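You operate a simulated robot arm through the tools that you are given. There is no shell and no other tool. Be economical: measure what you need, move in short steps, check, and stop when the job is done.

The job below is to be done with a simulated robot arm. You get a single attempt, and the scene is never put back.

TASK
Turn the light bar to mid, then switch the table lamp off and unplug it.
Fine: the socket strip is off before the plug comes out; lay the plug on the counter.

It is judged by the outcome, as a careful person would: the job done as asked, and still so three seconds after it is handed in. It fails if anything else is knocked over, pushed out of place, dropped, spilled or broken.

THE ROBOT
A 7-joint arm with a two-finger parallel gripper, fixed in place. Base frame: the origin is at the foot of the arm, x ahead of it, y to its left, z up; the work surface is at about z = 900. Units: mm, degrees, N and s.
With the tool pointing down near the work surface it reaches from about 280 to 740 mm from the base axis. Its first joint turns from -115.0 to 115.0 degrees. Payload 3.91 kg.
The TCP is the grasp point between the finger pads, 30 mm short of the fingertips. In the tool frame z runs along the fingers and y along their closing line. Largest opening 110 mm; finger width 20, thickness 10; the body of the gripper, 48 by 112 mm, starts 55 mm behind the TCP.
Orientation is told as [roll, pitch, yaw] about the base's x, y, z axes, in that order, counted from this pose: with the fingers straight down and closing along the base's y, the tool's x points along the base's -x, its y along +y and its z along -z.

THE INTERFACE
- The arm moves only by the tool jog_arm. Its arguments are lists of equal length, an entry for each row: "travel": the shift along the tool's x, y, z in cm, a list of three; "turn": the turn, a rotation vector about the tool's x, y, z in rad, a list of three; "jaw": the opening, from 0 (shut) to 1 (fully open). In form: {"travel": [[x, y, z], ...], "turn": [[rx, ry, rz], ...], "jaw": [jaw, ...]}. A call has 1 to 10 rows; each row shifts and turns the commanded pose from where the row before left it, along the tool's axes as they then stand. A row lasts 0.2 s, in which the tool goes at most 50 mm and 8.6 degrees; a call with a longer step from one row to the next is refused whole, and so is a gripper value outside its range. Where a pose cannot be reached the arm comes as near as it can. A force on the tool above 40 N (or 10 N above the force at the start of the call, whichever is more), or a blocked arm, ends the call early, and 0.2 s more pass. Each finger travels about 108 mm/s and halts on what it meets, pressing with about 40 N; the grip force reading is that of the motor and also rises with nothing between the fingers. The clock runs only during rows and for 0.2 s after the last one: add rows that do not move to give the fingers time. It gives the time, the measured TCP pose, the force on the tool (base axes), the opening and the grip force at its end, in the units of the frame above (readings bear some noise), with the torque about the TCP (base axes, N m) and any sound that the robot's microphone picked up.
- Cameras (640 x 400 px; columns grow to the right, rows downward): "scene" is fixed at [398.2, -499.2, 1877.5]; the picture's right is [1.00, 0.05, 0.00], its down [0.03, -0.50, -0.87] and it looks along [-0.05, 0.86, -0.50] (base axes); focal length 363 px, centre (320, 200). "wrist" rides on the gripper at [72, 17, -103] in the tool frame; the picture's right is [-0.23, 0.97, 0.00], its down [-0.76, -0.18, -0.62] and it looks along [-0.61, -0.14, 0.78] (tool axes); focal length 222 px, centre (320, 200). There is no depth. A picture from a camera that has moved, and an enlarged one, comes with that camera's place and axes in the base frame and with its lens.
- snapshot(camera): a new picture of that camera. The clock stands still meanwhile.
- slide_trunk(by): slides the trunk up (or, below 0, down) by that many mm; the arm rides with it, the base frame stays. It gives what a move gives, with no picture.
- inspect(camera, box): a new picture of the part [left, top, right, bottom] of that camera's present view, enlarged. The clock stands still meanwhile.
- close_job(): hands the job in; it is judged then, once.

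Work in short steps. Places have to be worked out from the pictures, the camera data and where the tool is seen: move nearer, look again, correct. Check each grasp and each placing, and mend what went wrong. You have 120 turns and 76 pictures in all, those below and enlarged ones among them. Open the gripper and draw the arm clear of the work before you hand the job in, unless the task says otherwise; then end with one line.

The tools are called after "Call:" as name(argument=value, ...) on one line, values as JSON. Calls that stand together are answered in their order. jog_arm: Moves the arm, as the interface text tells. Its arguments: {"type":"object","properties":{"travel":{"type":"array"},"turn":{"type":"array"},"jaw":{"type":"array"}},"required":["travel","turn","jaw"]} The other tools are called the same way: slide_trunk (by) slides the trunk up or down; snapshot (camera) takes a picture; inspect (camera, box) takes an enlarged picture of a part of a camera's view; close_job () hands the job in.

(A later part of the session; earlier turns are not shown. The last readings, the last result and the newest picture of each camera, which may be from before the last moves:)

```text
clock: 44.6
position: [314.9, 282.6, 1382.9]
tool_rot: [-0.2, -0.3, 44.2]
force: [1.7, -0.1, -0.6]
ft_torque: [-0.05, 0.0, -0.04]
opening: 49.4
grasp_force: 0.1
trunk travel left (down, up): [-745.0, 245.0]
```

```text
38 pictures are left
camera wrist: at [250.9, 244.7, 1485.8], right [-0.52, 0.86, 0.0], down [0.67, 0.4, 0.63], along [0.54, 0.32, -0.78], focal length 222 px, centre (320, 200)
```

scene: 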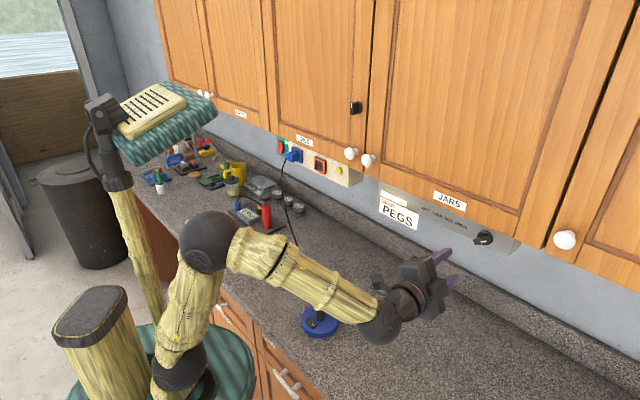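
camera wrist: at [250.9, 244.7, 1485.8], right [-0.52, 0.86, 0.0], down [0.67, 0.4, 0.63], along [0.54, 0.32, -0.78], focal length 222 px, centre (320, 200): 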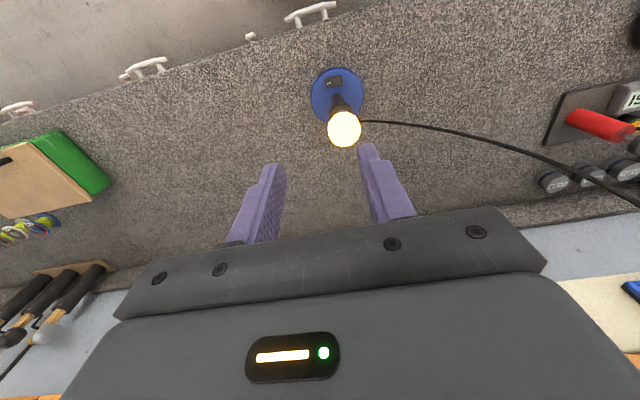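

Button seen from above; I enlarge it.

Call:
inspect(camera="wrist", box=[290, 55, 390, 155])

```text
4.00 times, centred on (340, 105) of wrist
camera zoom: at [250.9, 244.7, 1485.8], right [-0.52, 0.86, 0.0], down [0.67, 0.4, 0.63], along [0.54, 0.32, -0.78], focal length 888 px, centre (240, 580)
```

zoom: 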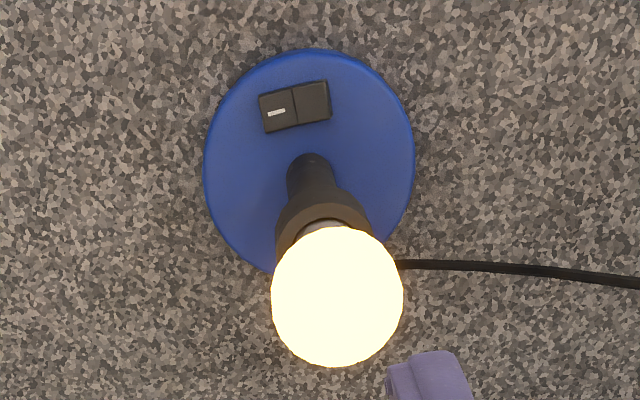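

The rocker has an "I" half (image left) and an off half centred near (320, 333). Its long axis runs along the wall, the same as the tool y axis. The bulb overhangs, so I'll press with the tool tilted 40° and the body leaning towards the robot. I shut the jaw, tilt and back off.

Call:
jog_arm(travel=[[4, 0, 0], [0, 3.7, 0], [0, 0, 0], [0, 0, 0], [0, 0, 0], [0, 0, 0]], turn=[[0, 0, 0], [0, -0.14, 0], [0, -0.14, 0], [0, -0.14, 0], [0, -0.14, 0], [0, -0.14, 0]], jaw=[0, 0, 0, 0, 0, 0])

Call:
slide_trunk(by=-250)

Call:
snapshot(camera="wrist")

Call:
snapshot(camera="scene")

```text
clock: 46.2
position: [296.4, 266.9, 1380.6]
tool_rot: [1.6, -40.6, 39.4]
force: [0.4, 0.2, -0.3]
ft_torque: [0.01, -0.03, 0.03]
opening: 0.1
grasp_force: 37.5
out of reach, approached as far as the arm can: row 6
trunk travel left (down, up): [-745.0, 245.0]
stopped in row 6: the arm was blocked; the commanded pose is now the measured one
```

```text
clock: 48.8
position: [294.4, 266.3, 1131.7]
tool_rot: [1.7, -40.6, 39.5]
force: [-0.3, -0.4, -0.1]
ft_torque: [-0.02, 0.01, 0.01]
opening: 0.0
grasp_force: 37.5
trunk travel left (down, up): [-495.0, 495.0]
```

```text
36 pictures are left
camera wrist: at [191.7, 200.5, 1163.4], right [-0.5, 0.85, 0.17], down [0.26, -0.04, 0.96], along [0.83, 0.53, -0.2], focal length 222 px, centre (320, 200)
```

wrist: 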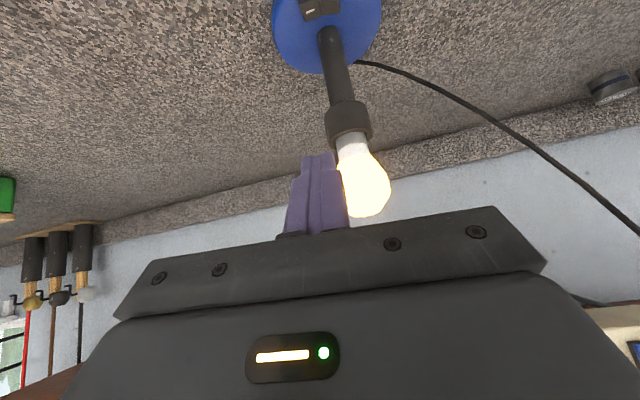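

```text
35 pictures are left
```

scene: 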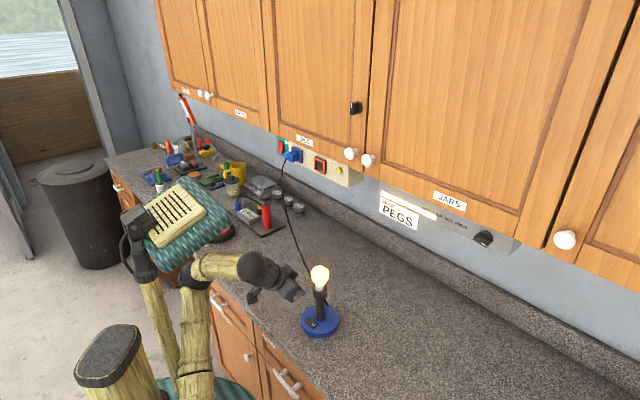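

The tilt is good (about 40°) and the tips are about 50 mm short of the lamp. I shift sideways 38 mm and go down to about 45 mm above the rocker, staying on the robot side of the lamp.

Call:
jog_arm(travel=[[0, 3.85, 0], [2.08, 0, 2.43], [2.08, 0, 2.43], [2.08, 0, 2.43], [2.08, 0, 2.43], [0, 0, 0]], turn=[[0, 0, 0], [0, 0, 0], [0, 0, 0], [0, 0, 0], [0, 0, 0], [0, 0, 0]], jaw=[0, 0, 0, 0, 0, 0])

Call:
snapshot(camera="wrist")

```text
clock: 50.4
position: [293.1, 283.3, 1005.3]
tool_rot: [3.0, -40.8, 34.6]
force: [-0.2, -0.1, 0.4]
ft_torque: [0.0, 0.0, 0.03]
opening: 0.2
grasp_force: 37.7
out of reach, approached as far as the arm can: row 1
trunk travel left (down, up): [-495.0, 495.0]
stopped in row 6: the arm was blocked; the commanded pose is now the measured one
```

```text
34 pictures are left
camera wrist: at [185.1, 222.9, 1037.9], right [-0.44, 0.88, 0.19], down [0.27, -0.07, 0.96], along [0.86, 0.47, -0.2], focal length 222 px, centre (320, 200)
```

wrist: 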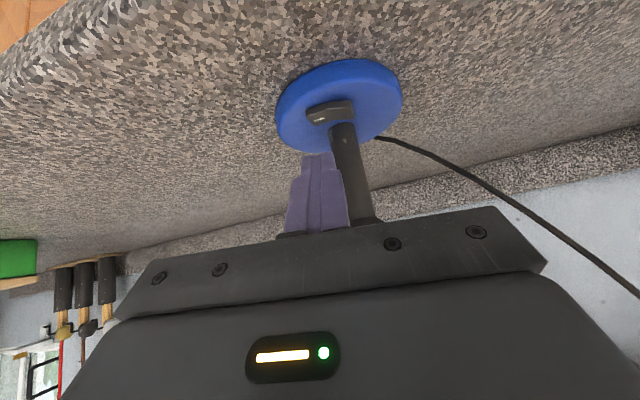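

I inspect the rocker closely from here.

Call:
inspect(camera="wrist", box=[270, 60, 400, 180])

```text
3.33 times, centred on (335, 120) of wrist
camera zoom: at [185.1, 222.9, 1037.9], right [-0.44, 0.88, 0.19], down [0.27, -0.07, 0.96], along [0.86, 0.47, -0.2], focal length 740 px, centre (270, 467)
```

zoom: 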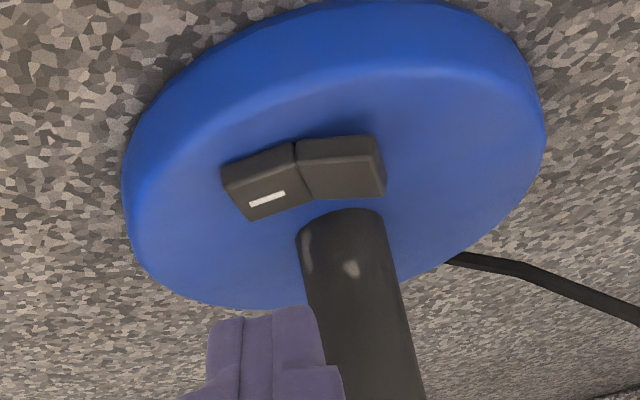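

The unmarked half stands up, so it's the one to press, with its outer end near (317, 337, 930). I hover the closed tips just short of it, which needs +26 mm in tool y and part of the advance.

Call:
jog_arm(travel=[[0, 0.9, 1.0], [0, 0.9, 1.0], [0, 0.8, 1.0], [0, 0, 0]], turn=[[0, 0, 0], [0, 0, 0], [0, 0, 0], [0, 0, 0]], jaw=[0, 0, 0, 0])

Call:
inspect(camera="wrist", box=[250, 60, 410, 210])

```text
clock: 51.6
position: [314.2, 298.6, 986.9]
tool_rot: [4.3, -40.7, 29.9]
force: [0.6, -0.5, 0.6]
ft_torque: [0.0, 0.02, -0.04]
opening: 0.0
grasp_force: 37.8
trunk travel left (down, up): [-495.0, 495.0]
stopped in row 4: the arm was blocked; the commanded pose is now the measured one
```

```text
2.67 times, centred on (330, 135) of wrist
camera zoom: at [202.7, 246.2, 1018.4], right [-0.38, 0.9, 0.2], down [0.27, -0.1, 0.96], along [0.89, 0.41, -0.2], focal length 592 px, centre (293, 373)
```

zoom: 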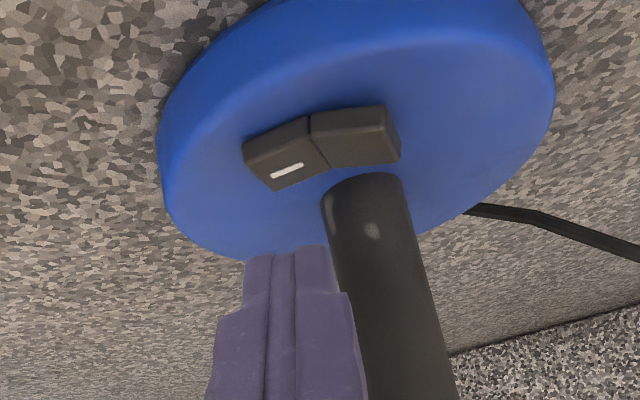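

The arm is at a joint limit in this folded posture. I'll back off, go straight up and lower the trunk further, which unfolds the arm.

Call:
jog_arm(travel=[[2.28, 0, -1.95], [1.5, 0, -1.3], [-2.6, 0, -3.04], [-2.6, 0, -3.04], [-2.6, 0, -3.04], [-2.6, 0, -3.04], [0, 0, 0]], turn=[[0, 0, 0], [0, 0, 0], [0, 0, 0], [0, 0, 0], [0, 0, 0], [0, 0, 0], [0, 0, 0]], jaw=[0, 0, 0, 0, 0, 0, 0])

Call:
slide_trunk(by=-160)

```text
clock: 53.2
position: [307.5, 257.2, 1139.6]
tool_rot: [3.2, -40.5, 27.1]
force: [0.0, -0.4, -0.1]
ft_torque: [0.01, -0.02, -0.01]
opening: 0.1
grasp_force: 37.5
out of reach, approached as far as the arm can: row 5, 6
trunk travel left (down, up): [-495.0, 495.0]
```

```text
clock: 55.0
position: [306.3, 254.8, 981.5]
tool_rot: [3.8, -40.4, 26.8]
force: [1.1, 0.1, -0.7]
ft_torque: [-0.03, -0.02, 0.01]
opening: 0.0
grasp_force: 37.9
trunk travel left (down, up): [-335.0, 655.0]
```

I restore the yaw with a turn about the vertical and check whether the joint is freer now.

Call:
jog_arm(travel=[[0, 1, 0], [0, 1, 0], [0, 1, 0], [0, 0, 0]], turn=[[-0.07, 0, -0.085], [-0.07, 0, -0.085], [0, 0, 0], [0, 0, 0]], jaw=[0, 0, 0, 0])

Call:
snapshot(camera="scene")

```text
clock: 56.0
position: [291.2, 277.1, 984.5]
tool_rot: [4.6, -41.3, 38.9]
force: [0.5, -0.5, -0.4]
ft_torque: [0.0, -0.01, -0.03]
opening: 0.1
grasp_force: 37.6
trunk travel left (down, up): [-335.0, 655.0]
```

```text
31 pictures are left
```

scene: 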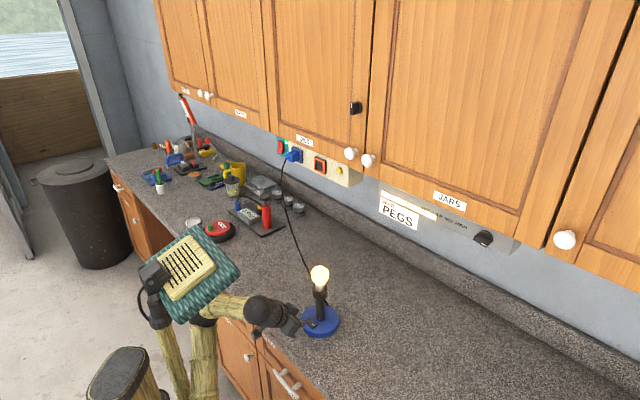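

The arm is free now. I move to a hover about 20 mm above the off half, aiming slightly to the robot side to clear the stem.

Call:
jog_arm(travel=[[0, 1.25, 0], [0, 1.24, 0], [-0.88, 0, 1.09], [-0.88, 0, 1.09], [-0.88, 0, 1.08], [0, 0, 0]], turn=[[0, 0, 0], [0, 0, 0], [0, 0, 0], [0, 0, 0], [0, 0, 0], [0, 0, 0]], jaw=[0, 0, 0, 0, 0, 0])

Call:
inspect(camera="wrist", box=[250, 80, 410, 220])

```text
clock: 57.4
position: [305.5, 336.0, 976.3]
tool_rot: [3.4, -41.3, 41.1]
force: [-0.1, -0.2, -0.4]
ft_torque: [-0.02, 0.0, 0.02]
opening: 0.1
grasp_force: 37.8
out of reach, approached as far as the arm can: row 1, 2
trunk travel left (down, up): [-335.0, 655.0]
```

```text
2.86 times, centred on (330, 150) of wrist
camera zoom: at [204.8, 263.1, 1006.6], right [-0.54, 0.82, 0.19], down [0.27, -0.05, 0.96], along [0.8, 0.57, -0.19], focal length 635 px, centre (291, 343)
```

zoom: 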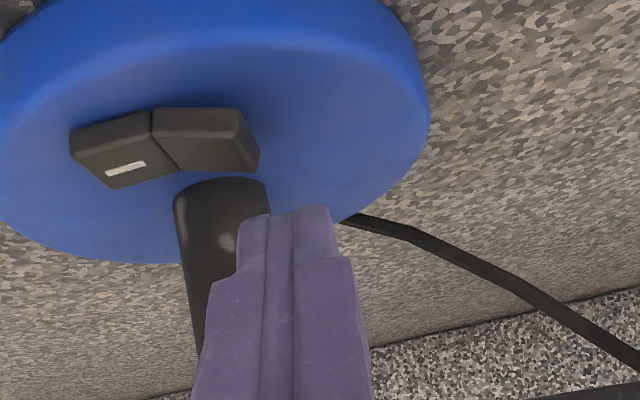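

The tips ended up 12 mm too far left in y. I correct and look again.

Call:
jog_arm(travel=[[0.56, 0, -0.5], [0, -1.0, 0], [0, 0, 0]], turn=[[0, 0, 0], [0, 0, 0], [0, 0, 0]], jaw=[0, 0, 0])

Call:
inspect(camera="wrist", box=[250, 80, 410, 220])

```text
clock: 58.2
position: [306.8, 323.9, 973.5]
tool_rot: [3.0, -41.0, 41.3]
force: [-0.8, -0.7, -0.1]
ft_torque: [0.05, -0.01, 0.03]
opening: 0.0
grasp_force: 37.7
trunk travel left (down, up): [-335.0, 655.0]
```

```text
2.86 times, centred on (330, 150) of wrist
camera zoom: at [207.5, 251.6, 1004.5], right [-0.54, 0.82, 0.19], down [0.27, -0.04, 0.96], along [0.8, 0.57, -0.2], focal length 635 px, centre (291, 343)
```

zoom: 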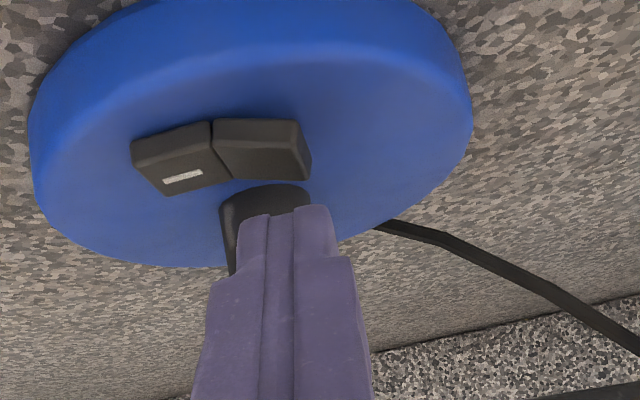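

The aim is good: contact centre at about (315, 333), 15 mm above the rocker. I go straight down in small steps.

Call:
jog_arm(travel=[[0.33, 0.2, 0.38], [0.33, 0, 0.38], [0.13, 0, 0.15], [0, 0, 0]], turn=[[0, 0, 0], [0, 0, 0], [0, 0, 0], [0, 0, 0]], jaw=[0, 0, 0, 0])

Call:
jog_arm(travel=[[0.13, 0, 0.15], [0.13, 0, 0.15], [0, 0, 0]], turn=[[0, 0, 0], [0, 0, 0], [0, 0, 0]], jaw=[0, 0, 0])

```text
clock: 59.2
position: [312.1, 318.0, 964.7]
tool_rot: [4.1, -41.3, 39.5]
force: [-0.5, 0.0, 0.6]
ft_torque: [0.02, 0.02, 0.01]
opening: 0.0
grasp_force: 37.5
trunk travel left (down, up): [-335.0, 655.0]
```

```text
clock: 60.2
position: [314.0, 316.1, 961.9]
tool_rot: [4.4, -41.5, 39.0]
force: [0.0, 0.2, -0.8]
ft_torque: [-0.02, 0.02, -0.01]
opening: 0.0
grasp_force: 37.5
trunk travel left (down, up): [-335.0, 655.0]
stopped in row 3: the arm was blocked; the commanded pose is now the measured one
```

Another joint limit makes the tool drift sideways. I'll lift up and back, lower the trunk another 120 mm and retry with a slightly smaller tilt.

Call:
jog_arm(travel=[[1.5, 0, -1.3], [1.5, 0, -1.3], [-2.6, 0, -3.04], [-2.6, 0, -3.04], [-2.6, 0, -3.04], [0, 0, 0]], turn=[[0, 0, 0], [0, 0, 0], [0, 0.06, 0], [0, 0.06, 0], [0, 0.03, 0], [0, 0, 0]], jaw=[0, 0, 0, 0, 0, 0])

Call:
slide_trunk(by=-120)

```text
clock: 61.6
position: [291.8, 288.4, 1082.2]
tool_rot: [4.0, -32.7, 40.0]
force: [0.5, -0.2, -0.1]
ft_torque: [0.0, 0.03, 0.0]
opening: 0.0
grasp_force: 37.6
trunk travel left (down, up): [-335.0, 655.0]
```

```text
clock: 63.1
position: [292.2, 289.5, 962.2]
tool_rot: [4.1, -32.8, 39.9]
force: [0.8, 0.1, -0.4]
ft_torque: [0.01, -0.01, 0.01]
opening: 0.0
grasp_force: 38.0
trunk travel left (down, up): [-215.0, 775.0]
```

I compute the new hover from the present pose: up first, then over the off half.

Call:
jog_arm(travel=[[-0.89, 0.1, -1.37], [0, 0.83, 0], [0, 0.83, 0], [-1.05, 0, 0.72], [-1.05, 0, 0.72], [-1.05, 0, 0.71], [0, 0, 0]], turn=[[0, 0, 0], [0, 0, 0], [0, 0, 0], [0, 0, 0], [0, 0, 0], [0, 0, 0], [0, 0, 0]], jaw=[0, 0, 0, 0, 0, 0, 0])

Call:
inspect(camera="wrist", box=[250, 80, 410, 220])

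```text
clock: 64.7
position: [310.8, 327.2, 977.8]
tool_rot: [3.9, -32.7, 39.9]
force: [-0.1, 0.4, -0.1]
ft_torque: [-0.01, 0.01, -0.04]
opening: 0.2
grasp_force: 37.7
trunk travel left (down, up): [-215.0, 775.0]
```

```text
2.86 times, centred on (330, 150) of wrist
camera zoom: at [213.6, 260.0, 1026.4], right [-0.51, 0.84, 0.18], down [0.38, 0.03, 0.92], along [0.77, 0.54, -0.34], focal length 635 px, centre (291, 343)
```

zoom: 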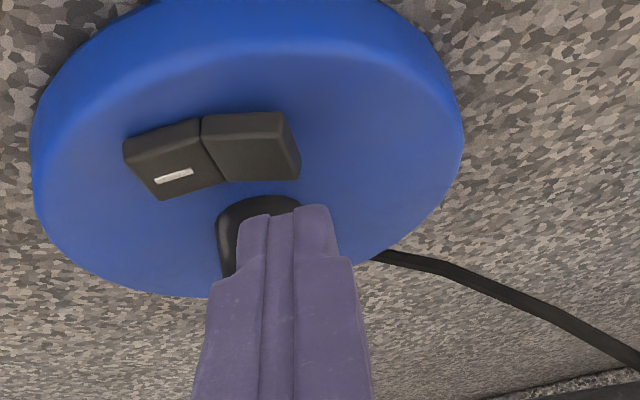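

Now I'm on target and unrestricted, so I go straight down in small steps.

Call:
jog_arm(travel=[[0.33, 0, 0.5], [0.33, 0, 0.5], [0.11, 0, 0.17], [0.11, 0, 0.17], [0, 0, 0]], turn=[[0, 0, 0], [0, 0, 0], [0, 0, 0], [0, 0, 0], [0, 0, 0]], jaw=[0, 0, 0, 0, 0])

Call:
jog_arm(travel=[[0.11, 0, 0.17], [0.11, 0, 0.17], [0, 0, 0]], turn=[[0, 0, 0], [0, 0, 0], [0, 0, 0]], jaw=[0, 0, 0])

```text
clock: 65.9
position: [309.0, 328.2, 962.3]
tool_rot: [3.9, -32.8, 39.8]
force: [0.2, 0.2, 0.7]
ft_torque: [-0.01, 0.01, 0.04]
opening: 0.0
grasp_force: 37.8
trunk travel left (down, up): [-215.0, 775.0]
```

```text
clock: 66.8
position: [308.7, 328.3, 960.8]
tool_rot: [3.7, -33.5, 40.1]
force: [-3.4, 2.5, 18.4]
ft_torque: [0.12, -0.1, -0.02]
opening: 0.1
grasp_force: 37.6
trunk travel left (down, up): [-215.0, 775.0]
stopped in row 3: the force on the tool passed its limit at 42 N (the readings are from after the stop); the commanded pose is now the measured one
```

Contact was made and stopped at the force limit. I check the lamp.

Call:
snapshot(camera="scene")

Call:
inspect(camera="wrist", box=[250, 80, 410, 220])

```text
27 pictures are left
```

scene: 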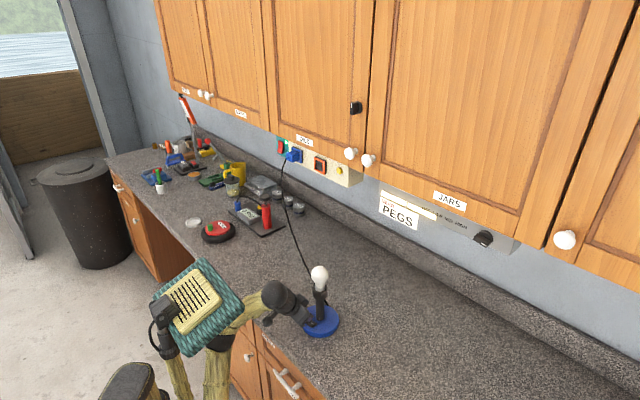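

```text
2.86 times, centred on (330, 150) of wrist
camera zoom: at [211.8, 259.3, 1008.2], right [-0.51, 0.84, 0.18], down [0.37, 0.03, 0.93], along [0.78, 0.54, -0.32], focal length 635 px, centre (291, 343)
```

zoom: 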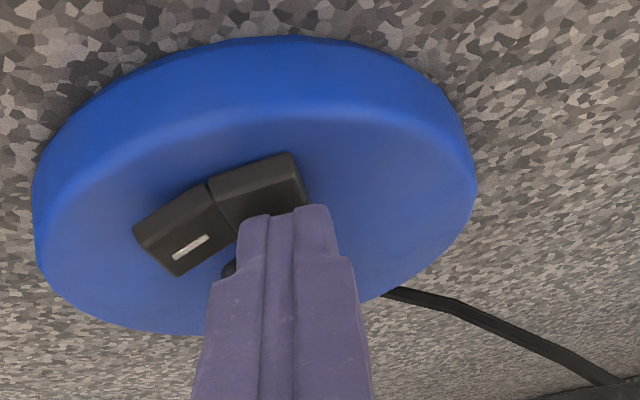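

The lamp is off. I lift straight off the rocker, back away from the lamp, then raise the trunk again.

Call:
jog_arm(travel=[[-0.54, 0, -0.84], [-1.08, 0, -1.68], [2.5, 0, -1.65], [2.5, 0, -1.65], [-2.2, 0, -3.4], [-2.2, 0, -3.4], [-2.2, 0, -3.4], [-2.2, 0, -3.4], [-2.2, 0, -3.4], [0, 0, 0]], turn=[[0, 0, 0], [0, 0, 0], [0, 0, 0], [0, 0, 0], [0, 0, 0], [0, 0, 0], [0, 0, 0], [0, 0, 0], [0, 0, 0], [0, 0, 0]], jaw=[0, 0, 0, 0, 0, 0, 0, 0, 0, 0])

Call:
slide_trunk(by=400)

Call:
snapshot(camera="scene")

```text
clock: 69.0
position: [269.4, 271.4, 1110.6]
tool_rot: [3.4, -33.0, 40.4]
force: [0.5, 0.5, -0.2]
ft_torque: [0.04, 0.0, 0.02]
opening: 0.2
grasp_force: 38.1
out of reach, approached as far as the arm can: row 8, 9
trunk travel left (down, up): [-215.0, 775.0]
```

```text
clock: 72.8
position: [269.3, 269.9, 1512.2]
tool_rot: [3.7, -33.2, 40.2]
force: [0.7, 0.0, 0.1]
ft_torque: [0.0, 0.02, 0.03]
opening: 0.0
grasp_force: 38.3
trunk travel left (down, up): [-615.0, 375.0]
```

```text
25 pictures are left
```

scene: 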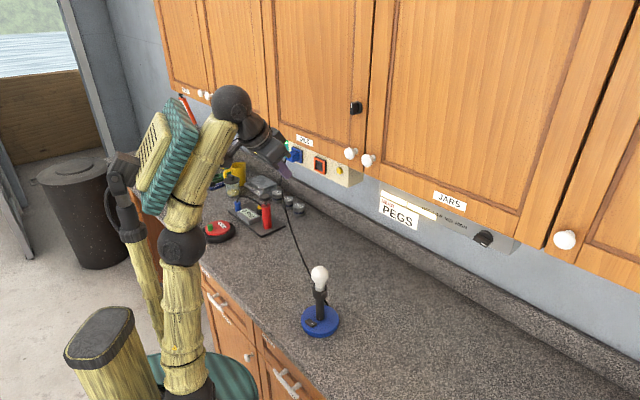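

Nothing was disturbed. I raise the trunk to the level that worked for the knob, point the tool down and then lower to about 1400.

Call:
slide_trunk(by=130)

Call:
jog_arm(travel=[[0, 0, 0], [0, 0, 0], [0, 0, 0], [0, 0, 0], [-1, 0, 4.8], [-1, 0, 4.8], [-1, 0, 4.8], [0, 0, 4.8], [0, 0, 4.8], [0, 0, 0]], turn=[[0, 0.145, 0], [0, 0.145, 0], [0, 0.145, 0], [0, 0.145, 0], [0, 0, 0], [0, 0, 0], [0, 0, 0], [0, 0, 0], [0, 0, 0], [0, 0, 0]], jaw=[0, 0, 0, 0, 0, 0, 0, 0, 0, 0])

```text
clock: 74.4
position: [270.2, 269.5, 1642.5]
tool_rot: [3.7, -33.1, 40.3]
force: [0.7, 0.4, -0.6]
ft_torque: [0.0, 0.0, 0.01]
opening: 0.0
grasp_force: 38.0
trunk travel left (down, up): [-745.0, 245.0]
```

```text
clock: 76.6
position: [353.6, 337.5, 1393.7]
tool_rot: [3.4, -22.8, 41.1]
force: [-0.3, -0.8, 1.3]
ft_torque: [0.02, 0.01, -0.01]
opening: 0.0
grasp_force: 37.8
out of reach, approached as far as the arm can: row 1, 2, 3, 4
trunk travel left (down, up): [-745.0, 245.0]
```

Next I move left along the wall towards the socket switch, backing off a little.

Call:
jog_arm(travel=[[0.6, 4.2, -0.25], [0.6, 4.2, -0.25], [0.6, 4.2, -0.25], [0.6, 4.2, -0.25], [0.6, 4.2, -0.25], [0.6, 4.2, -0.25], [0.6, 4.2, -0.25], [0.6, 4.2, -0.25], [0.6, 4.2, -0.25], [0, 0, 0]], turn=[[0, 0, 0], [0, 0, 0], [0, 0, 0], [0, 0, 0], [0, 0, 0], [0, 0, 0], [0, 0, 0], [0, 0, 0], [0, 0, 0], [0, 0, 0]], jaw=[0, 0, 0, 0, 0, 0, 0, 0, 0, 0])

```text
clock: 79.0
position: [202.7, 514.9, 1389.1]
tool_rot: [4.8, -22.9, 37.2]
force: [-0.4, -0.5, 0.7]
ft_torque: [-0.03, -0.01, -0.05]
opening: 0.0
grasp_force: 38.1
out of reach, approached as far as the arm can: row 5, 6, 7, 8, 9
trunk travel left (down, up): [-745.0, 245.0]
stopped in row 10: the arm was blocked; the commanded pose is now the measured one
```

Blocked again, so I look at the arm's configuration.

Call:
snapshot(camera="scene")

```text
24 pictures are left
```

scene: 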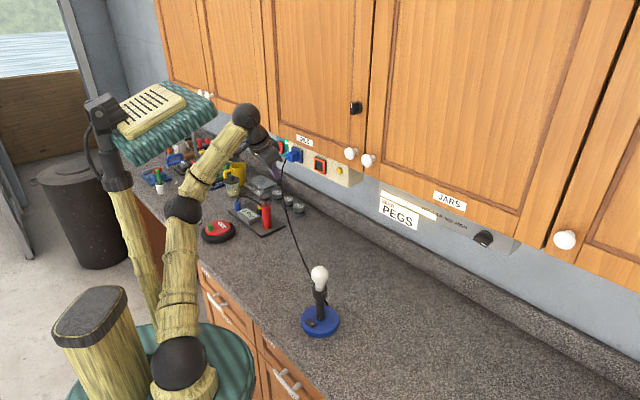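

The arm is almost fully stretched upward. I raise the trunk 120 mm, lower the tool by the same amount and continue left.

Call:
slide_trunk(by=120)

Call:
jog_arm(travel=[[1.5, 0, 4], [1.5, 0, 4], [1.5, 0, 3.5], [0.6, 4.2, -0.25], [0.6, 4.2, -0.25], [0.6, 4.2, -0.25], [0.6, 4.2, -0.25], [0.6, 2, -0.25], [0, 0, 0]], turn=[[0, 0, 0], [0, 0, 0], [0, 0, 0], [0, 0, 0], [0, 0, 0], [0, 0, 0], [0, 0, 0], [0, 0, 0], [0, 0, 0]], jaw=[0, 0, 0, 0, 0, 0, 0, 0, 0])

```text
clock: 80.5
position: [200.6, 513.2, 1508.7]
tool_rot: [4.8, -22.8, 37.2]
force: [0.3, 0.3, 0.3]
ft_torque: [-0.01, -0.03, 0.0]
opening: 0.0
grasp_force: 37.5
trunk travel left (down, up): [-865.0, 125.0]
```

```text
clock: 82.7
position: [207.7, 538.8, 1392.1]
tool_rot: [5.5, -22.9, 33.1]
force: [0.5, -0.3, -0.3]
ft_torque: [0.03, -0.01, 0.02]
opening: 0.3
grasp_force: 38.1
out of reach, approached as far as the arm can: row 4, 5, 6, 7, 8
trunk travel left (down, up): [-865.0, 125.0]
stopped in row 9: the arm was blocked; the commanded pose is now the measured one
```

It's still blocked sideways. I'll let the tool yaw turn towards the arm's own direction (about 70°), which may free the limiting joint.

Call:
jog_arm(travel=[[0, 0, 0], [0, 0, 0], [0, 0, 0], [0, 0, 0], [0, 0, 0], [0, 0, 0]], turn=[[-0.05, 0, -0.13], [-0.05, 0, -0.13], [-0.05, 0, -0.13], [-0.05, 0, -0.13], [-0.05, 0, -0.13], [0, 0, 0]], jaw=[0, 0, 0, 0, 0, 0])

Call:
jog_arm(travel=[[0, 4, 0], [0, 4, 0], [0, 4, 0], [0, 0, 0]], turn=[[0, 0, 0], [0, 0, 0], [0, 0, 0], [0, 0, 0]], jaw=[0, 0, 0, 0])

```text
clock: 84.3
position: [239.7, 530.4, 1385.2]
tool_rot: [2.3, -25.3, 70.9]
force: [0.4, -0.2, 0.6]
ft_torque: [0.0, -0.02, 0.0]
opening: 0.0
grasp_force: 37.6
trunk travel left (down, up): [-865.0, 125.0]
stopped in row 6: the arm was blocked; the commanded pose is now the measured one
```

```text
clock: 85.5
position: [183.8, 576.3, 1399.6]
tool_rot: [3.2, -25.8, 66.6]
force: [-0.1, 0.1, 0.2]
ft_torque: [0.01, 0.0, 0.01]
opening: 0.1
grasp_force: 37.9
out of reach, approached as far as the arm can: row 2, 3
trunk travel left (down, up): [-865.0, 125.0]
stopped in row 4: the arm was blocked; the commanded pose is now the measured one
```

I check the arm's shape again.

Call:
snapshot(camera="scene")

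```text
23 pictures are left
```

scene: 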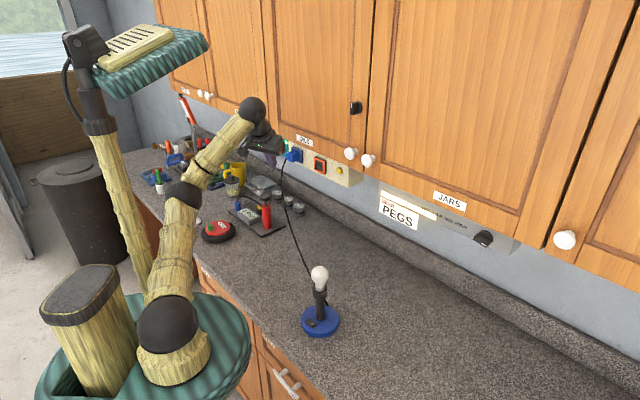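

Computing the links, the arm is close to full stretch because the wrist sits high above the shoulder. I raise the trunk to its top, then lower the tool and back off.

Call:
slide_trunk(by=125)

Call:
jog_arm(travel=[[3.5, 0, 2], [3.5, 0, 2], [1.7, 0, 4], [1.7, 0, 4], [0, 4, 0], [0, 4, 0], [0, 0, 0]], turn=[[0, 0, 0], [0, 0, 0], [0, 0, 0], [0, 0, 0], [0, 0, 0.08], [0, 0, 0.08], [0, 0, 0]], jaw=[0, 0, 0, 0, 0, 0, 0])

```text
clock: 87.1
position: [181.9, 576.7, 1523.7]
tool_rot: [3.2, -25.7, 66.8]
force: [-1.3, 0.3, -0.5]
ft_torque: [0.0, 0.01, 0.02]
opening: 0.2
grasp_force: 37.4
trunk travel left (down, up): [-990.0, 0.0]
```

```text
clock: 88.9
position: [166.1, 602.8, 1381.9]
tool_rot: [8.4, -25.2, 52.0]
force: [0.5, 0.7, -0.2]
ft_torque: [-0.02, 0.01, 0.0]
opening: 0.1
grasp_force: 37.4
out of reach, approached as far as the arm can: row 2, 5, 6
trunk travel left (down, up): [-990.0, 0.0]
stopped in row 7: the arm was blocked; the commanded pose is now the measured one
```

I test which direction is actually limited. First I bring the tool fully vertical, then move left.

Call:
jog_arm(travel=[[0, 0, 0], [0, 0, 0], [0, 0, 0], [0, 0, 0]], turn=[[0.05, 0.145, 0], [0.05, 0.145, 0], [0.05, 0.145, 0], [0, 0, 0]], jaw=[0, 0, 0, 0])

Call:
jog_arm(travel=[[4, 0, 0], [4, 0, 0], [0, 3, 0], [0, 3, 0], [0, 0, 0]], turn=[[0, 0, 0], [0, 0, 0], [0, 0, 0], [0, 0, 0], [0, 0, 0]], jaw=[0, 0, 0, 0, 0])

Call:
snapshot(camera="scene")

```text
refused: row 1 steps farther than a row can; nothing moved
```

```text
clock: 90.3
position: [165.9, 600.4, 1355.1]
tool_rot: [8.3, -25.2, 48.2]
force: [0.7, 0.0, -0.2]
ft_torque: [-0.03, 0.03, -0.01]
opening: 0.3
grasp_force: 37.9
out of reach, approached as far as the arm can: row 1, 2, 4
trunk travel left (down, up): [-990.0, 0.0]
stopped in row 5: the arm was blocked; the commanded pose is now the measured one
```

```text
22 pictures are left
```

scene: 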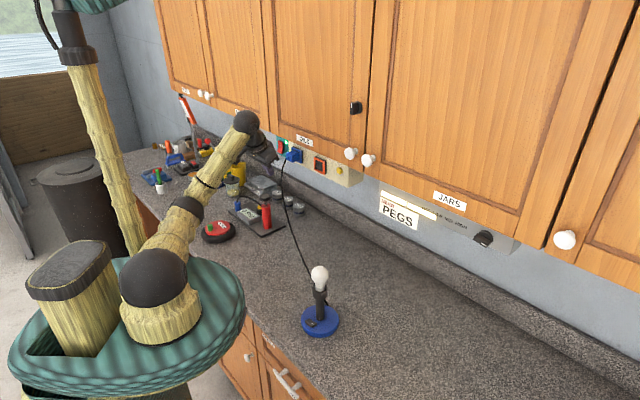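

The elbow sits out to the left, which limits the first joint. With the tool yawed to about 85°, the wrist position needed for the switch stays within what's reachable. I yaw first, then pitch towards horizontal.

Call:
jog_arm(travel=[[0, 0, 0], [0, 0, 0], [0, 0, 0], [0, 0, 0], [0, 0, 0], [0, 0, 0]], turn=[[-0.055, 0, -0.117], [-0.055, 0, -0.117], [-0.055, 0, -0.117], [-0.055, 0, -0.117], [-0.055, 0, -0.117], [0, 0, 0]], jaw=[0, 0, 0, 0, 0, 0])

Call:
jog_arm(travel=[[0, 0, 0], [0, 0, 0], [0, 0, 0], [0, 0, 0], [0, 0, 0], [0, 0, 0], [0, 0, 0], [0, 0, 0], [0, 0, 0]], turn=[[0, -0.142, 0], [0, -0.142, 0], [0, -0.142, 0], [0, -0.142, 0], [0, -0.142, 0], [0, -0.142, 0], [0, -0.142, 0], [0, -0.142, 0], [0, 0, 0]], jaw=[0, 0, 0, 0, 0, 0, 0, 0, 0])

```text
clock: 91.9
position: [203.2, 591.4, 1347.4]
tool_rot: [6.2, -29.0, 82.5]
force: [-0.1, -0.4, 0.5]
ft_torque: [-0.01, 0.0, 0.0]
opening: 0.1
grasp_force: 38.2
trunk travel left (down, up): [-990.0, 0.0]
stopped in row 6: the arm was blocked; the commanded pose is now the measured one
```

```text
clock: 93.1
position: [239.5, 582.2, 1445.9]
tool_rot: [44.1, -74.2, 40.3]
force: [0.1, -0.6, 0.2]
ft_torque: [0.02, 0.0, -0.01]
opening: 0.0
grasp_force: 37.9
trunk travel left (down, up): [-990.0, 0.0]
stopped in row 6: the arm was blocked; the commanded pose is now the measured one
```

The tool now points at azimuth 85° and nearly horizontal, but has risen to 1446. I move it down and left to line up with the switch.

Call:
jog_arm(travel=[[3.5, 0, 0], [3.5, 0, 0], [0, 3, 0], [0, 3, 0], [0, 0, 0]], turn=[[0, -0.06, 0], [0, -0.06, 0], [0, -0.06, 0], [0, 0, 0], [0, 0, 0]], jaw=[0, 0, 0, 0, 0])

Call:
snapshot(camera="scene")

```text
clock: 93.7
position: [264.9, 552.4, 1500.8]
tool_rot: [112.7, -70.1, -31.0]
force: [0.9, -0.1, 0.1]
ft_torque: [0.01, -0.04, 0.03]
opening: 0.0
grasp_force: 37.6
trunk travel left (down, up): [-990.0, 0.0]
stopped in row 3: the arm was blocked; the commanded pose is now the measured one
```

```text
21 pictures are left
```

scene: 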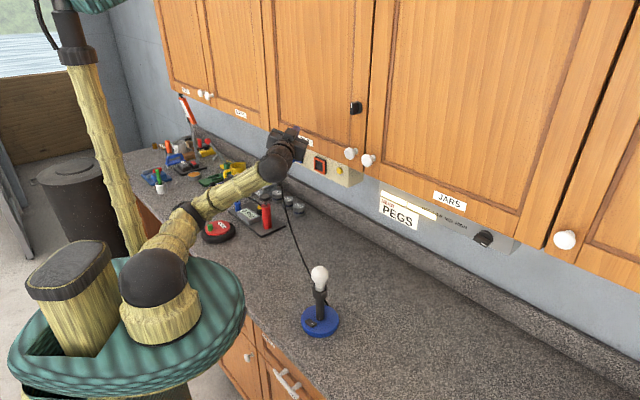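

The elbow has ended up swung to the left through the path history, which drives the base joint to its limit. I'll undo that: travel right with the wrist high, then come back left with it low. First I retract and move right.

Call:
jog_arm(travel=[[0, -4, -1], [0, -4, -2], [0, -4, -2], [0, -4, -2], [0, -4, -2], [0, 0, 0]], turn=[[0, 0.1, 0], [0.03, 0.13, 0], [0.03, 0.13, 0], [0.03, 0.13, 0], [0.03, 0.13, 0], [0, 0, 0]], jaw=[0, 0, 0, 0, 0, 0])

```text
clock: 95.1
position: [440.4, 437.9, 1451.8]
tool_rot: [30.8, -56.4, 49.9]
force: [-0.7, 0.7, 0.5]
ft_torque: [-0.01, -0.03, -0.03]
opening: 0.0
grasp_force: 37.8
trunk travel left (down, up): [-990.0, 0.0]
```

The tips are close to the cabinet front (n≈641), so I retreat straight away from the wall.

Call:
jog_arm(travel=[[2.6, 2.3, -3.1], [2.6, 2.3, -3.1], [2.6, 2.3, -3.1], [0, 0, 0]], turn=[[0, 0, 0], [0, 0, 0], [0, 0, 0], [0, 0, 0]], jaw=[0, 0, 0, 0])

```text
clock: 96.1
position: [345.3, 342.8, 1445.9]
tool_rot: [31.0, -56.0, 50.0]
force: [0.3, -0.7, -1.5]
ft_torque: [-0.02, 0.01, 0.01]
opening: 0.0
grasp_force: 38.0
trunk travel left (down, up): [-990.0, 0.0]
```

It moves freely again. I bring the tool to vertical here.

Call:
jog_arm(travel=[[0, 0, 0], [0, 0, 0], [0, 0, 0], [0, 0, 0], [0, 0, 0], [0, 0, 0], [0, 0, 0], [0, 0, 0]], turn=[[0.04, 0.14, 0], [0.04, 0.14, 0], [0.04, 0.14, 0], [0.04, 0.14, 0], [0.04, 0.14, 0], [0.04, 0.14, 0], [0.04, 0.14, 0], [0, 0, 0]], jaw=[0, 0, 0, 0, 0, 0, 0, 0])

```text
clock: 97.9
position: [342.3, 336.2, 1448.3]
tool_rot: [3.5, -2.4, 68.2]
force: [0.0, -0.5, 0.1]
ft_torque: [0.01, -0.01, 0.02]
opening: 0.0
grasp_force: 37.8
trunk travel left (down, up): [-990.0, 0.0]
```

The tool is vertical. I draw in and up so the wrist is high, turning the yaw back to 45°.

Call:
jog_arm(travel=[[4, 0, -2], [4, 0, -2], [0, 0, -4], [0, 0, -4], [0, 0, -3], [0, 0, 0]], turn=[[0, 0, 0.1], [0, 0, 0.1], [0, 0, 0.1], [0, 0, 0.1], [0, 0, 0], [0, 0, 0]], jaw=[0, 0, 0, 0, 0, 0])

```text
clock: 99.3
position: [323.5, 261.9, 1593.5]
tool_rot: [4.1, -0.7, 45.2]
force: [-0.8, 0.6, -0.3]
ft_torque: [0.0, 0.01, 0.01]
opening: 0.0
grasp_force: 37.5
out of reach, approached as far as the arm can: row 3, 4
trunk travel left (down, up): [-990.0, 0.0]
```

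Now I swing to the right with the wrist high.

Call:
jog_arm(travel=[[1.92, -4.07, 0], [1.92, -4.07, 0], [1.92, -4.07, 0], [1.92, -4.07, 0], [1.92, -4.07, 0], [3.77, -2.6, 0], [3.77, -2.6, 0], [3.77, -2.6, 0], [3.77, -2.6, 0], [3.77, -2.6, 0]], turn=[[0, 0, 0], [0, 0, 0], [0, 0, 0], [0, 0, 0], [0, 0, 0], [0, 0, 0], [0, 0, 0], [0, 0, 0], [0, 0, 0], [0, 0, 0]], jaw=[0, 0, 0, 0, 0, 0, 0, 0, 0, 0])

Call:
snapshot(camera="scene")

```text
clock: 101.5
position: [365.5, -175.4, 1565.4]
tool_rot: [4.3, -0.9, 45.3]
force: [0.0, 0.0, 0.4]
ft_torque: [0.06, 0.05, 0.0]
opening: 0.1
grasp_force: 37.6
out of reach, approached as far as the arm can: row 1
trunk travel left (down, up): [-990.0, 0.0]
```

```text
20 pictures are left
```

scene: 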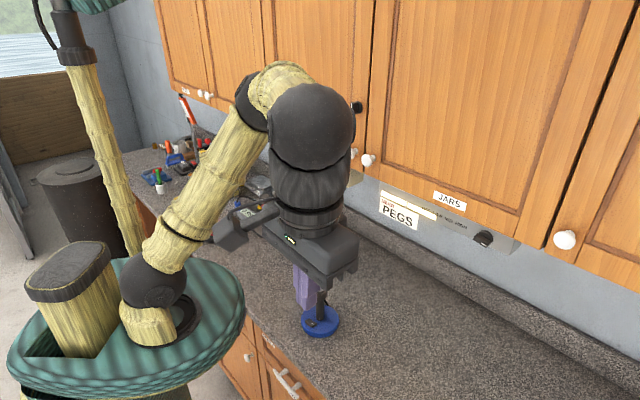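

The elbow is partly up again. I lower the tool here, to bring the wrist down to shoulder height, before travelling back left.

Call:
jog_arm(travel=[[0, 0, 4.5], [0, 0, 4.5], [0, 0, 4.5], [0, 0, 4.5], [0, 0, 4.5], [0, 0, 4.5], [0, 0, 3], [0, 0, 0]], turn=[[0, 0, 0], [0, 0, 0], [0, 0, 0], [0, 0, 0], [0, 0, 0], [0, 0, 0], [0, 0, 0], [0, 0, 0]], jaw=[0, 0, 0, 0, 0, 0, 0, 0])

Call:
jog_arm(travel=[[-4.3, 2.4, 0], [-4.3, 2.4, 0], [-4.3, 2.4, 0], [-1.5, 4.5, 0], [-1.5, 4.5, 0], [0, 4.7, 0], [0, 4.7, 0], [0, 4.7, 0], [0, 4.7, 0], [0, 0, 0]], turn=[[0, 0, 0], [0, 0, 0], [0, 0, 0], [0, 0, 0], [0, 0, 0], [0, 0, 0], [0, 0, 0], [0, 0, 0], [0, 0, 0], [0, 0, 0]], jaw=[0, 0, 0, 0, 0, 0, 0, 0, 0, 0])

Call:
snapshot(camera="scene")

```text
clock: 103.3
position: [351.9, -152.3, 1265.8]
tool_rot: [4.0, -0.9, 45.1]
force: [-0.5, -0.9, 0.6]
ft_torque: [0.03, -0.04, 0.03]
opening: 0.0
grasp_force: 37.5
trunk travel left (down, up): [-990.0, 0.0]
```

```text
clock: 105.5
position: [228.7, 211.6, 1297.3]
tool_rot: [4.1, -0.7, 45.2]
force: [0.8, -0.4, -0.3]
ft_torque: [-0.03, 0.03, 0.03]
opening: 0.0
grasp_force: 38.2
out of reach, approached as far as the arm can: row 7, 8
trunk travel left (down, up): [-990.0, 0.0]
```

```text
19 pictures are left
```

scene: 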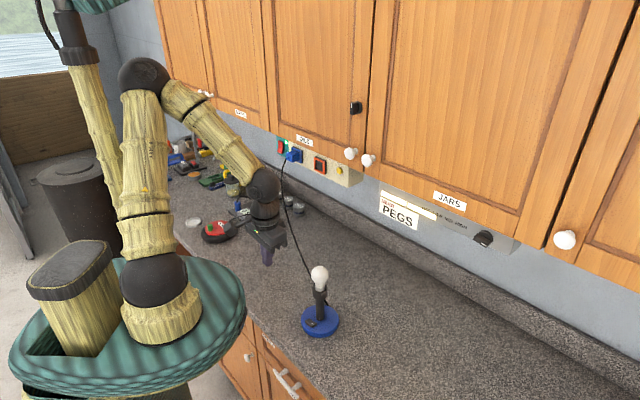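

The elbow is now nicely up. I move to the left with the tool down, towards the front of the socket switch.

Call:
jog_arm(travel=[[-1.31, 4.66, 0], [-1.31, 4.66, 0], [-1.31, 4.66, 0], [-1.31, 4.66, 0], [-1.31, 4.66, 0], [-1.31, 4.66, 0], [-1.31, 4.66, 0], [-1.31, 4.66, 0], [-1.31, 4.66, 0], [0, 0, 0]], turn=[[0, 0, 0], [0, 0, 0], [0, 0, 0], [0, 0, 0], [0, 0, 0], [0, 0, 0], [0, 0, 0], [0, 0, 0], [0, 0, 0], [0, 0, 0]], jaw=[0, 0, 0, 0, 0, 0, 0, 0, 0, 0])

```text
clock: 107.9
position: [169.3, 553.1, 1258.5]
tool_rot: [5.9, -1.2, 42.8]
force: [-0.1, 0.0, -0.4]
ft_torque: [0.0, -0.03, -0.02]
opening: 0.0
grasp_force: 37.7
out of reach, approached as far as the arm can: row 4, 5, 6, 7, 8, 9
trunk travel left (down, up): [-990.0, 0.0]
stopped in row 10: the arm was blocked; the commanded pose is now the measured one
```

Blocked again at azimuth 73°. I look at the configuration once more.

Call:
snapshot(camera="scene")

```text
18 pictures are left
```

scene: 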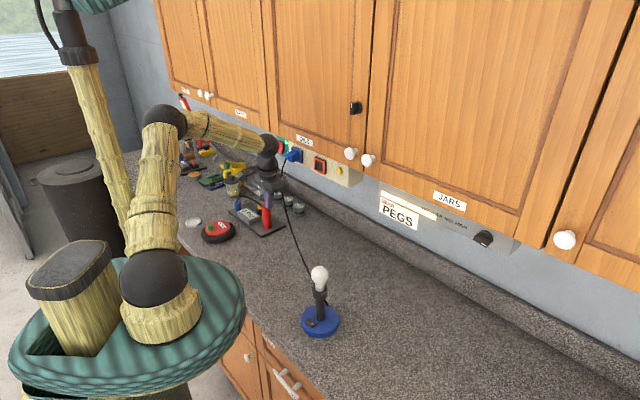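

The upper arm meets the sensor mast because the elbow is left of the wrist plane. I repeat the loop with a wider sweep, high to the right and then low to the left, to swing the elbow rightwards.

Call:
jog_arm(travel=[[1.27, -2.23, -3.69], [1.27, -2.23, -3.69], [1.27, -2.23, -3.69], [1.27, -2.23, -3.69], [1.27, -2.23, -3.69], [1.27, -2.23, -3.69], [1.27, -2.23, -3.69], [1.27, -2.23, -3.69], [1.27, -2.23, -3.69], [0, 0, 0]], turn=[[0, 0, 0], [0, 0, 0], [0, 0, 0], [0, 0, 0], [0, 0, 0], [0, 0, 0], [0, 0, 0], [0, 0, 0], [0, 0, 0], [0, 0, 0]], jaw=[0, 0, 0, 0, 0, 0, 0, 0, 0, 0])

Call:
jog_arm(travel=[[1.11, -4.54, 0], [1.11, -4.54, 0], [1.11, -4.54, 0], [1.11, -4.54, 0], [1.11, -4.54, 0], [1.11, -4.54, 0], [1.11, -4.54, 0], [3.74, -2.32, 0], [3.74, -2.32, 0], [3.74, -2.32, 0]], turn=[[0, 0, 0], [0, 0, 0], [0, 0, 0], [0, 0, 0], [0, 0, 0], [0, 0, 0], [0, 0, 0], [0, 0, 0], [0, 0, 0], [0, 0, 0]], jaw=[0, 0, 0, 0, 0, 0, 0, 0, 0, 0])

Call:
jog_arm(travel=[[3.74, -2.32, 0], [3.74, -2.32, 0], [3.74, -2.32, 0], [3.74, -2.32, 0], [0, 0, 0]], turn=[[0, 0, 0], [0, 0, 0], [0, 0, 0], [0, 0, 0], [0, 0, 0]], jaw=[0, 0, 0, 0, 0])

```text
clock: 110.1
position: [290.0, 315.5, 1547.6]
tool_rot: [5.9, -1.1, 43.1]
force: [0.4, 1.0, 0.5]
ft_torque: [-0.05, -0.01, -0.04]
opening: 0.0
grasp_force: 37.6
out of reach, approached as far as the arm can: row 4, 5, 6, 7, 8, 9
trunk travel left (down, up): [-990.0, 0.0]
```

```text
clock: 112.3
position: [415.3, -99.5, 1501.2]
tool_rot: [6.0, -1.3, 42.9]
force: [-0.2, -1.0, -1.5]
ft_torque: [0.04, 0.01, -0.01]
opening: 0.0
grasp_force: 37.4
trunk travel left (down, up): [-990.0, 0.0]
```

```text
clock: 113.5
position: [369.0, -265.0, 1490.7]
tool_rot: [5.9, -1.2, 43.0]
force: [0.2, -1.1, -0.1]
ft_torque: [-0.04, 0.01, 0.02]
opening: 0.0
grasp_force: 37.6
trunk travel left (down, up): [-990.0, 0.0]
```

Now I lower here on the right, with the wrist slightly below shoulder height and the small roll corrected.

Call:
jog_arm(travel=[[0, 0, 4.5], [0, 0, 4.5], [0, 0, 4.5], [0, 0, 4.5], [0, 0, 4.5], [0, 0, 4.5], [0, 0, 4.5], [0, 0, 4.5], [0, 0, 0]], turn=[[0.05, 0, 0], [0.05, 0, 0], [0, 0, 0], [0, 0, 0], [0, 0, 0], [0, 0, 0], [0, 0, 0], [0, 0, 0], [0, 0, 0]], jaw=[0, 0, 0, 0, 0, 0, 0, 0, 0])

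Call:
snapshot(camera="scene")

```text
clock: 115.5
position: [367.9, -253.4, 1129.6]
tool_rot: [0.2, -1.2, 42.8]
force: [-0.4, 0.7, 0.4]
ft_torque: [-0.02, -0.02, 0.01]
opening: 0.4
grasp_force: 37.6
trunk travel left (down, up): [-990.0, 0.0]
```

```text
17 pictures are left
```

scene: 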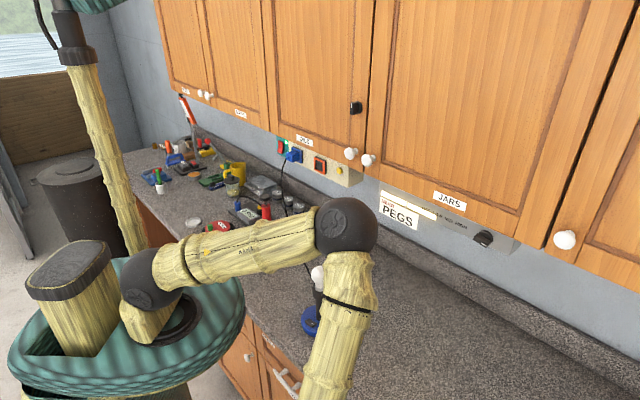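

The arm's own posture preference keeps the elbow left, so the wrist must stay at azimuth 72° or less with the arm extended. I'll approach the switch with the tool pointing straight along +y and the jaw vertical. First I go back left with yaw 0.

Call:
jog_arm(travel=[[-0.46, 3.6, -2.43], [0, 0, -2.4], [0, 0, -2.4], [0, 0, -2.4], [0, 0, -2.4], [0, 0, -2.4], [-0.5, 4.2, 0], [-0.5, 4.2, 0], [-0.5, 4.2, 0], [-0.5, 4.2, 0]], turn=[[0, 0, 0], [0, 0, 0.149], [0, 0, 0.149], [0, 0, 0.149], [0, 0, 0.149], [0, 0, 0.149], [0, 0, 0], [0, 0, 0], [0, 0, 0], [0, 0, 0]], jaw=[0, 0, 0, 0, 0, 0, 0, 0, 0, 0])

Call:
jog_arm(travel=[[0, 4.5, 0], [0, 4.5, 0], [0.5, 4.5, 0], [1.2, 4.5, 0], [1.57, 4.3, 0], [1.57, 4.3, 0], [1.57, 4.3, 0], [1.57, 4.3, 0], [1.57, 4.3, 0], [0, 0, 0]], turn=[[0, 0, 0], [0, 0, 0], [0, 0, 0], [0, 0, 0], [0, 0, 0], [0, 0, 0], [0, 0, 0], [0, 0, 0], [0, 0, 0], [0, 0, 0]], jaw=[0, 0, 0, 0, 0, 0, 0, 0, 0, 0])

```text
clock: 117.7
position: [364.4, -57.5, 1277.5]
tool_rot: [0.9, -0.8, 0.3]
force: [0.2, -0.3, -0.1]
ft_torque: [0.0, 0.0, 0.0]
opening: 0.1
grasp_force: 37.5
trunk travel left (down, up): [-990.0, 0.0]
```

```text
clock: 119.9
position: [277.4, 332.3, 1288.5]
tool_rot: [2.1, -0.2, -1.3]
force: [-0.2, 0.6, 0.1]
ft_torque: [0.07, 0.02, -0.01]
opening: 0.3
grasp_force: 38.0
trunk travel left (down, up): [-990.0, 0.0]
```

I continue to the start point of the tilt, near (175, 500, 1210).

Call:
jog_arm(travel=[[2.05, 3.35, 1.57], [2.05, 3.35, 1.57], [2.05, 3.35, 1.57], [2.05, 3.35, 1.57], [2.05, 3.35, 1.57], [0, 0, 0]], turn=[[0, 0, 0], [0, 0, 0], [0, 0, 0], [0, 0, 0], [0, 0, 0], [0, 0, 0]], jaw=[0, 0, 0, 0, 0, 0])

```text
clock: 121.3
position: [258.6, 359.3, 1250.7]
tool_rot: [1.8, -0.3, -2.8]
force: [0.1, -0.4, -0.7]
ft_torque: [0.0, -0.02, 0.0]
opening: 0.0
grasp_force: 37.8
out of reach, approached as far as the arm can: row 1, 2, 3, 4, 5
trunk travel left (down, up): [-990.0, 0.0]
```

Mostly blocked, so I probe which direction is free, with pure +y extension first and then down.

Call:
jog_arm(travel=[[0, 4, 0], [0, 4, 0], [0, 0, 0]], turn=[[0, 0, 0], [0, 0, 0], [0, 0, 0]], jaw=[0, 0, 0])

Call:
jog_arm(travel=[[0, 0, -4], [0, 0, -4], [0, 0, 0]], turn=[[0, 0, 0], [0, 0, 0], [0, 0, 0]], jaw=[0, 0, 0])

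Call:
snapshot(camera="scene")

```text
clock: 122.1
position: [258.2, 360.2, 1249.9]
tool_rot: [1.4, -0.4, -3.0]
force: [0.0, 0.1, 1.0]
ft_torque: [0.04, 0.0, -0.01]
opening: 0.0
grasp_force: 37.1
out of reach, approached as far as the arm can: row 1, 2
trunk travel left (down, up): [-990.0, 0.0]
```

```text
clock: 123.1
position: [261.8, 353.9, 1324.3]
tool_rot: [0.1, -1.1, -3.4]
force: [-0.2, 0.4, 0.0]
ft_torque: [0.03, 0.0, 0.01]
opening: 0.0
grasp_force: 37.7
trunk travel left (down, up): [-990.0, 0.0]
stopped in row 3: the arm was blocked; the commanded pose is now the measured one
```

```text
16 pictures are left
```

scene: 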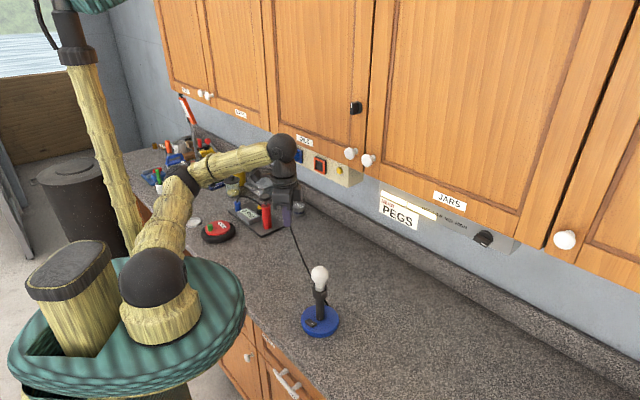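

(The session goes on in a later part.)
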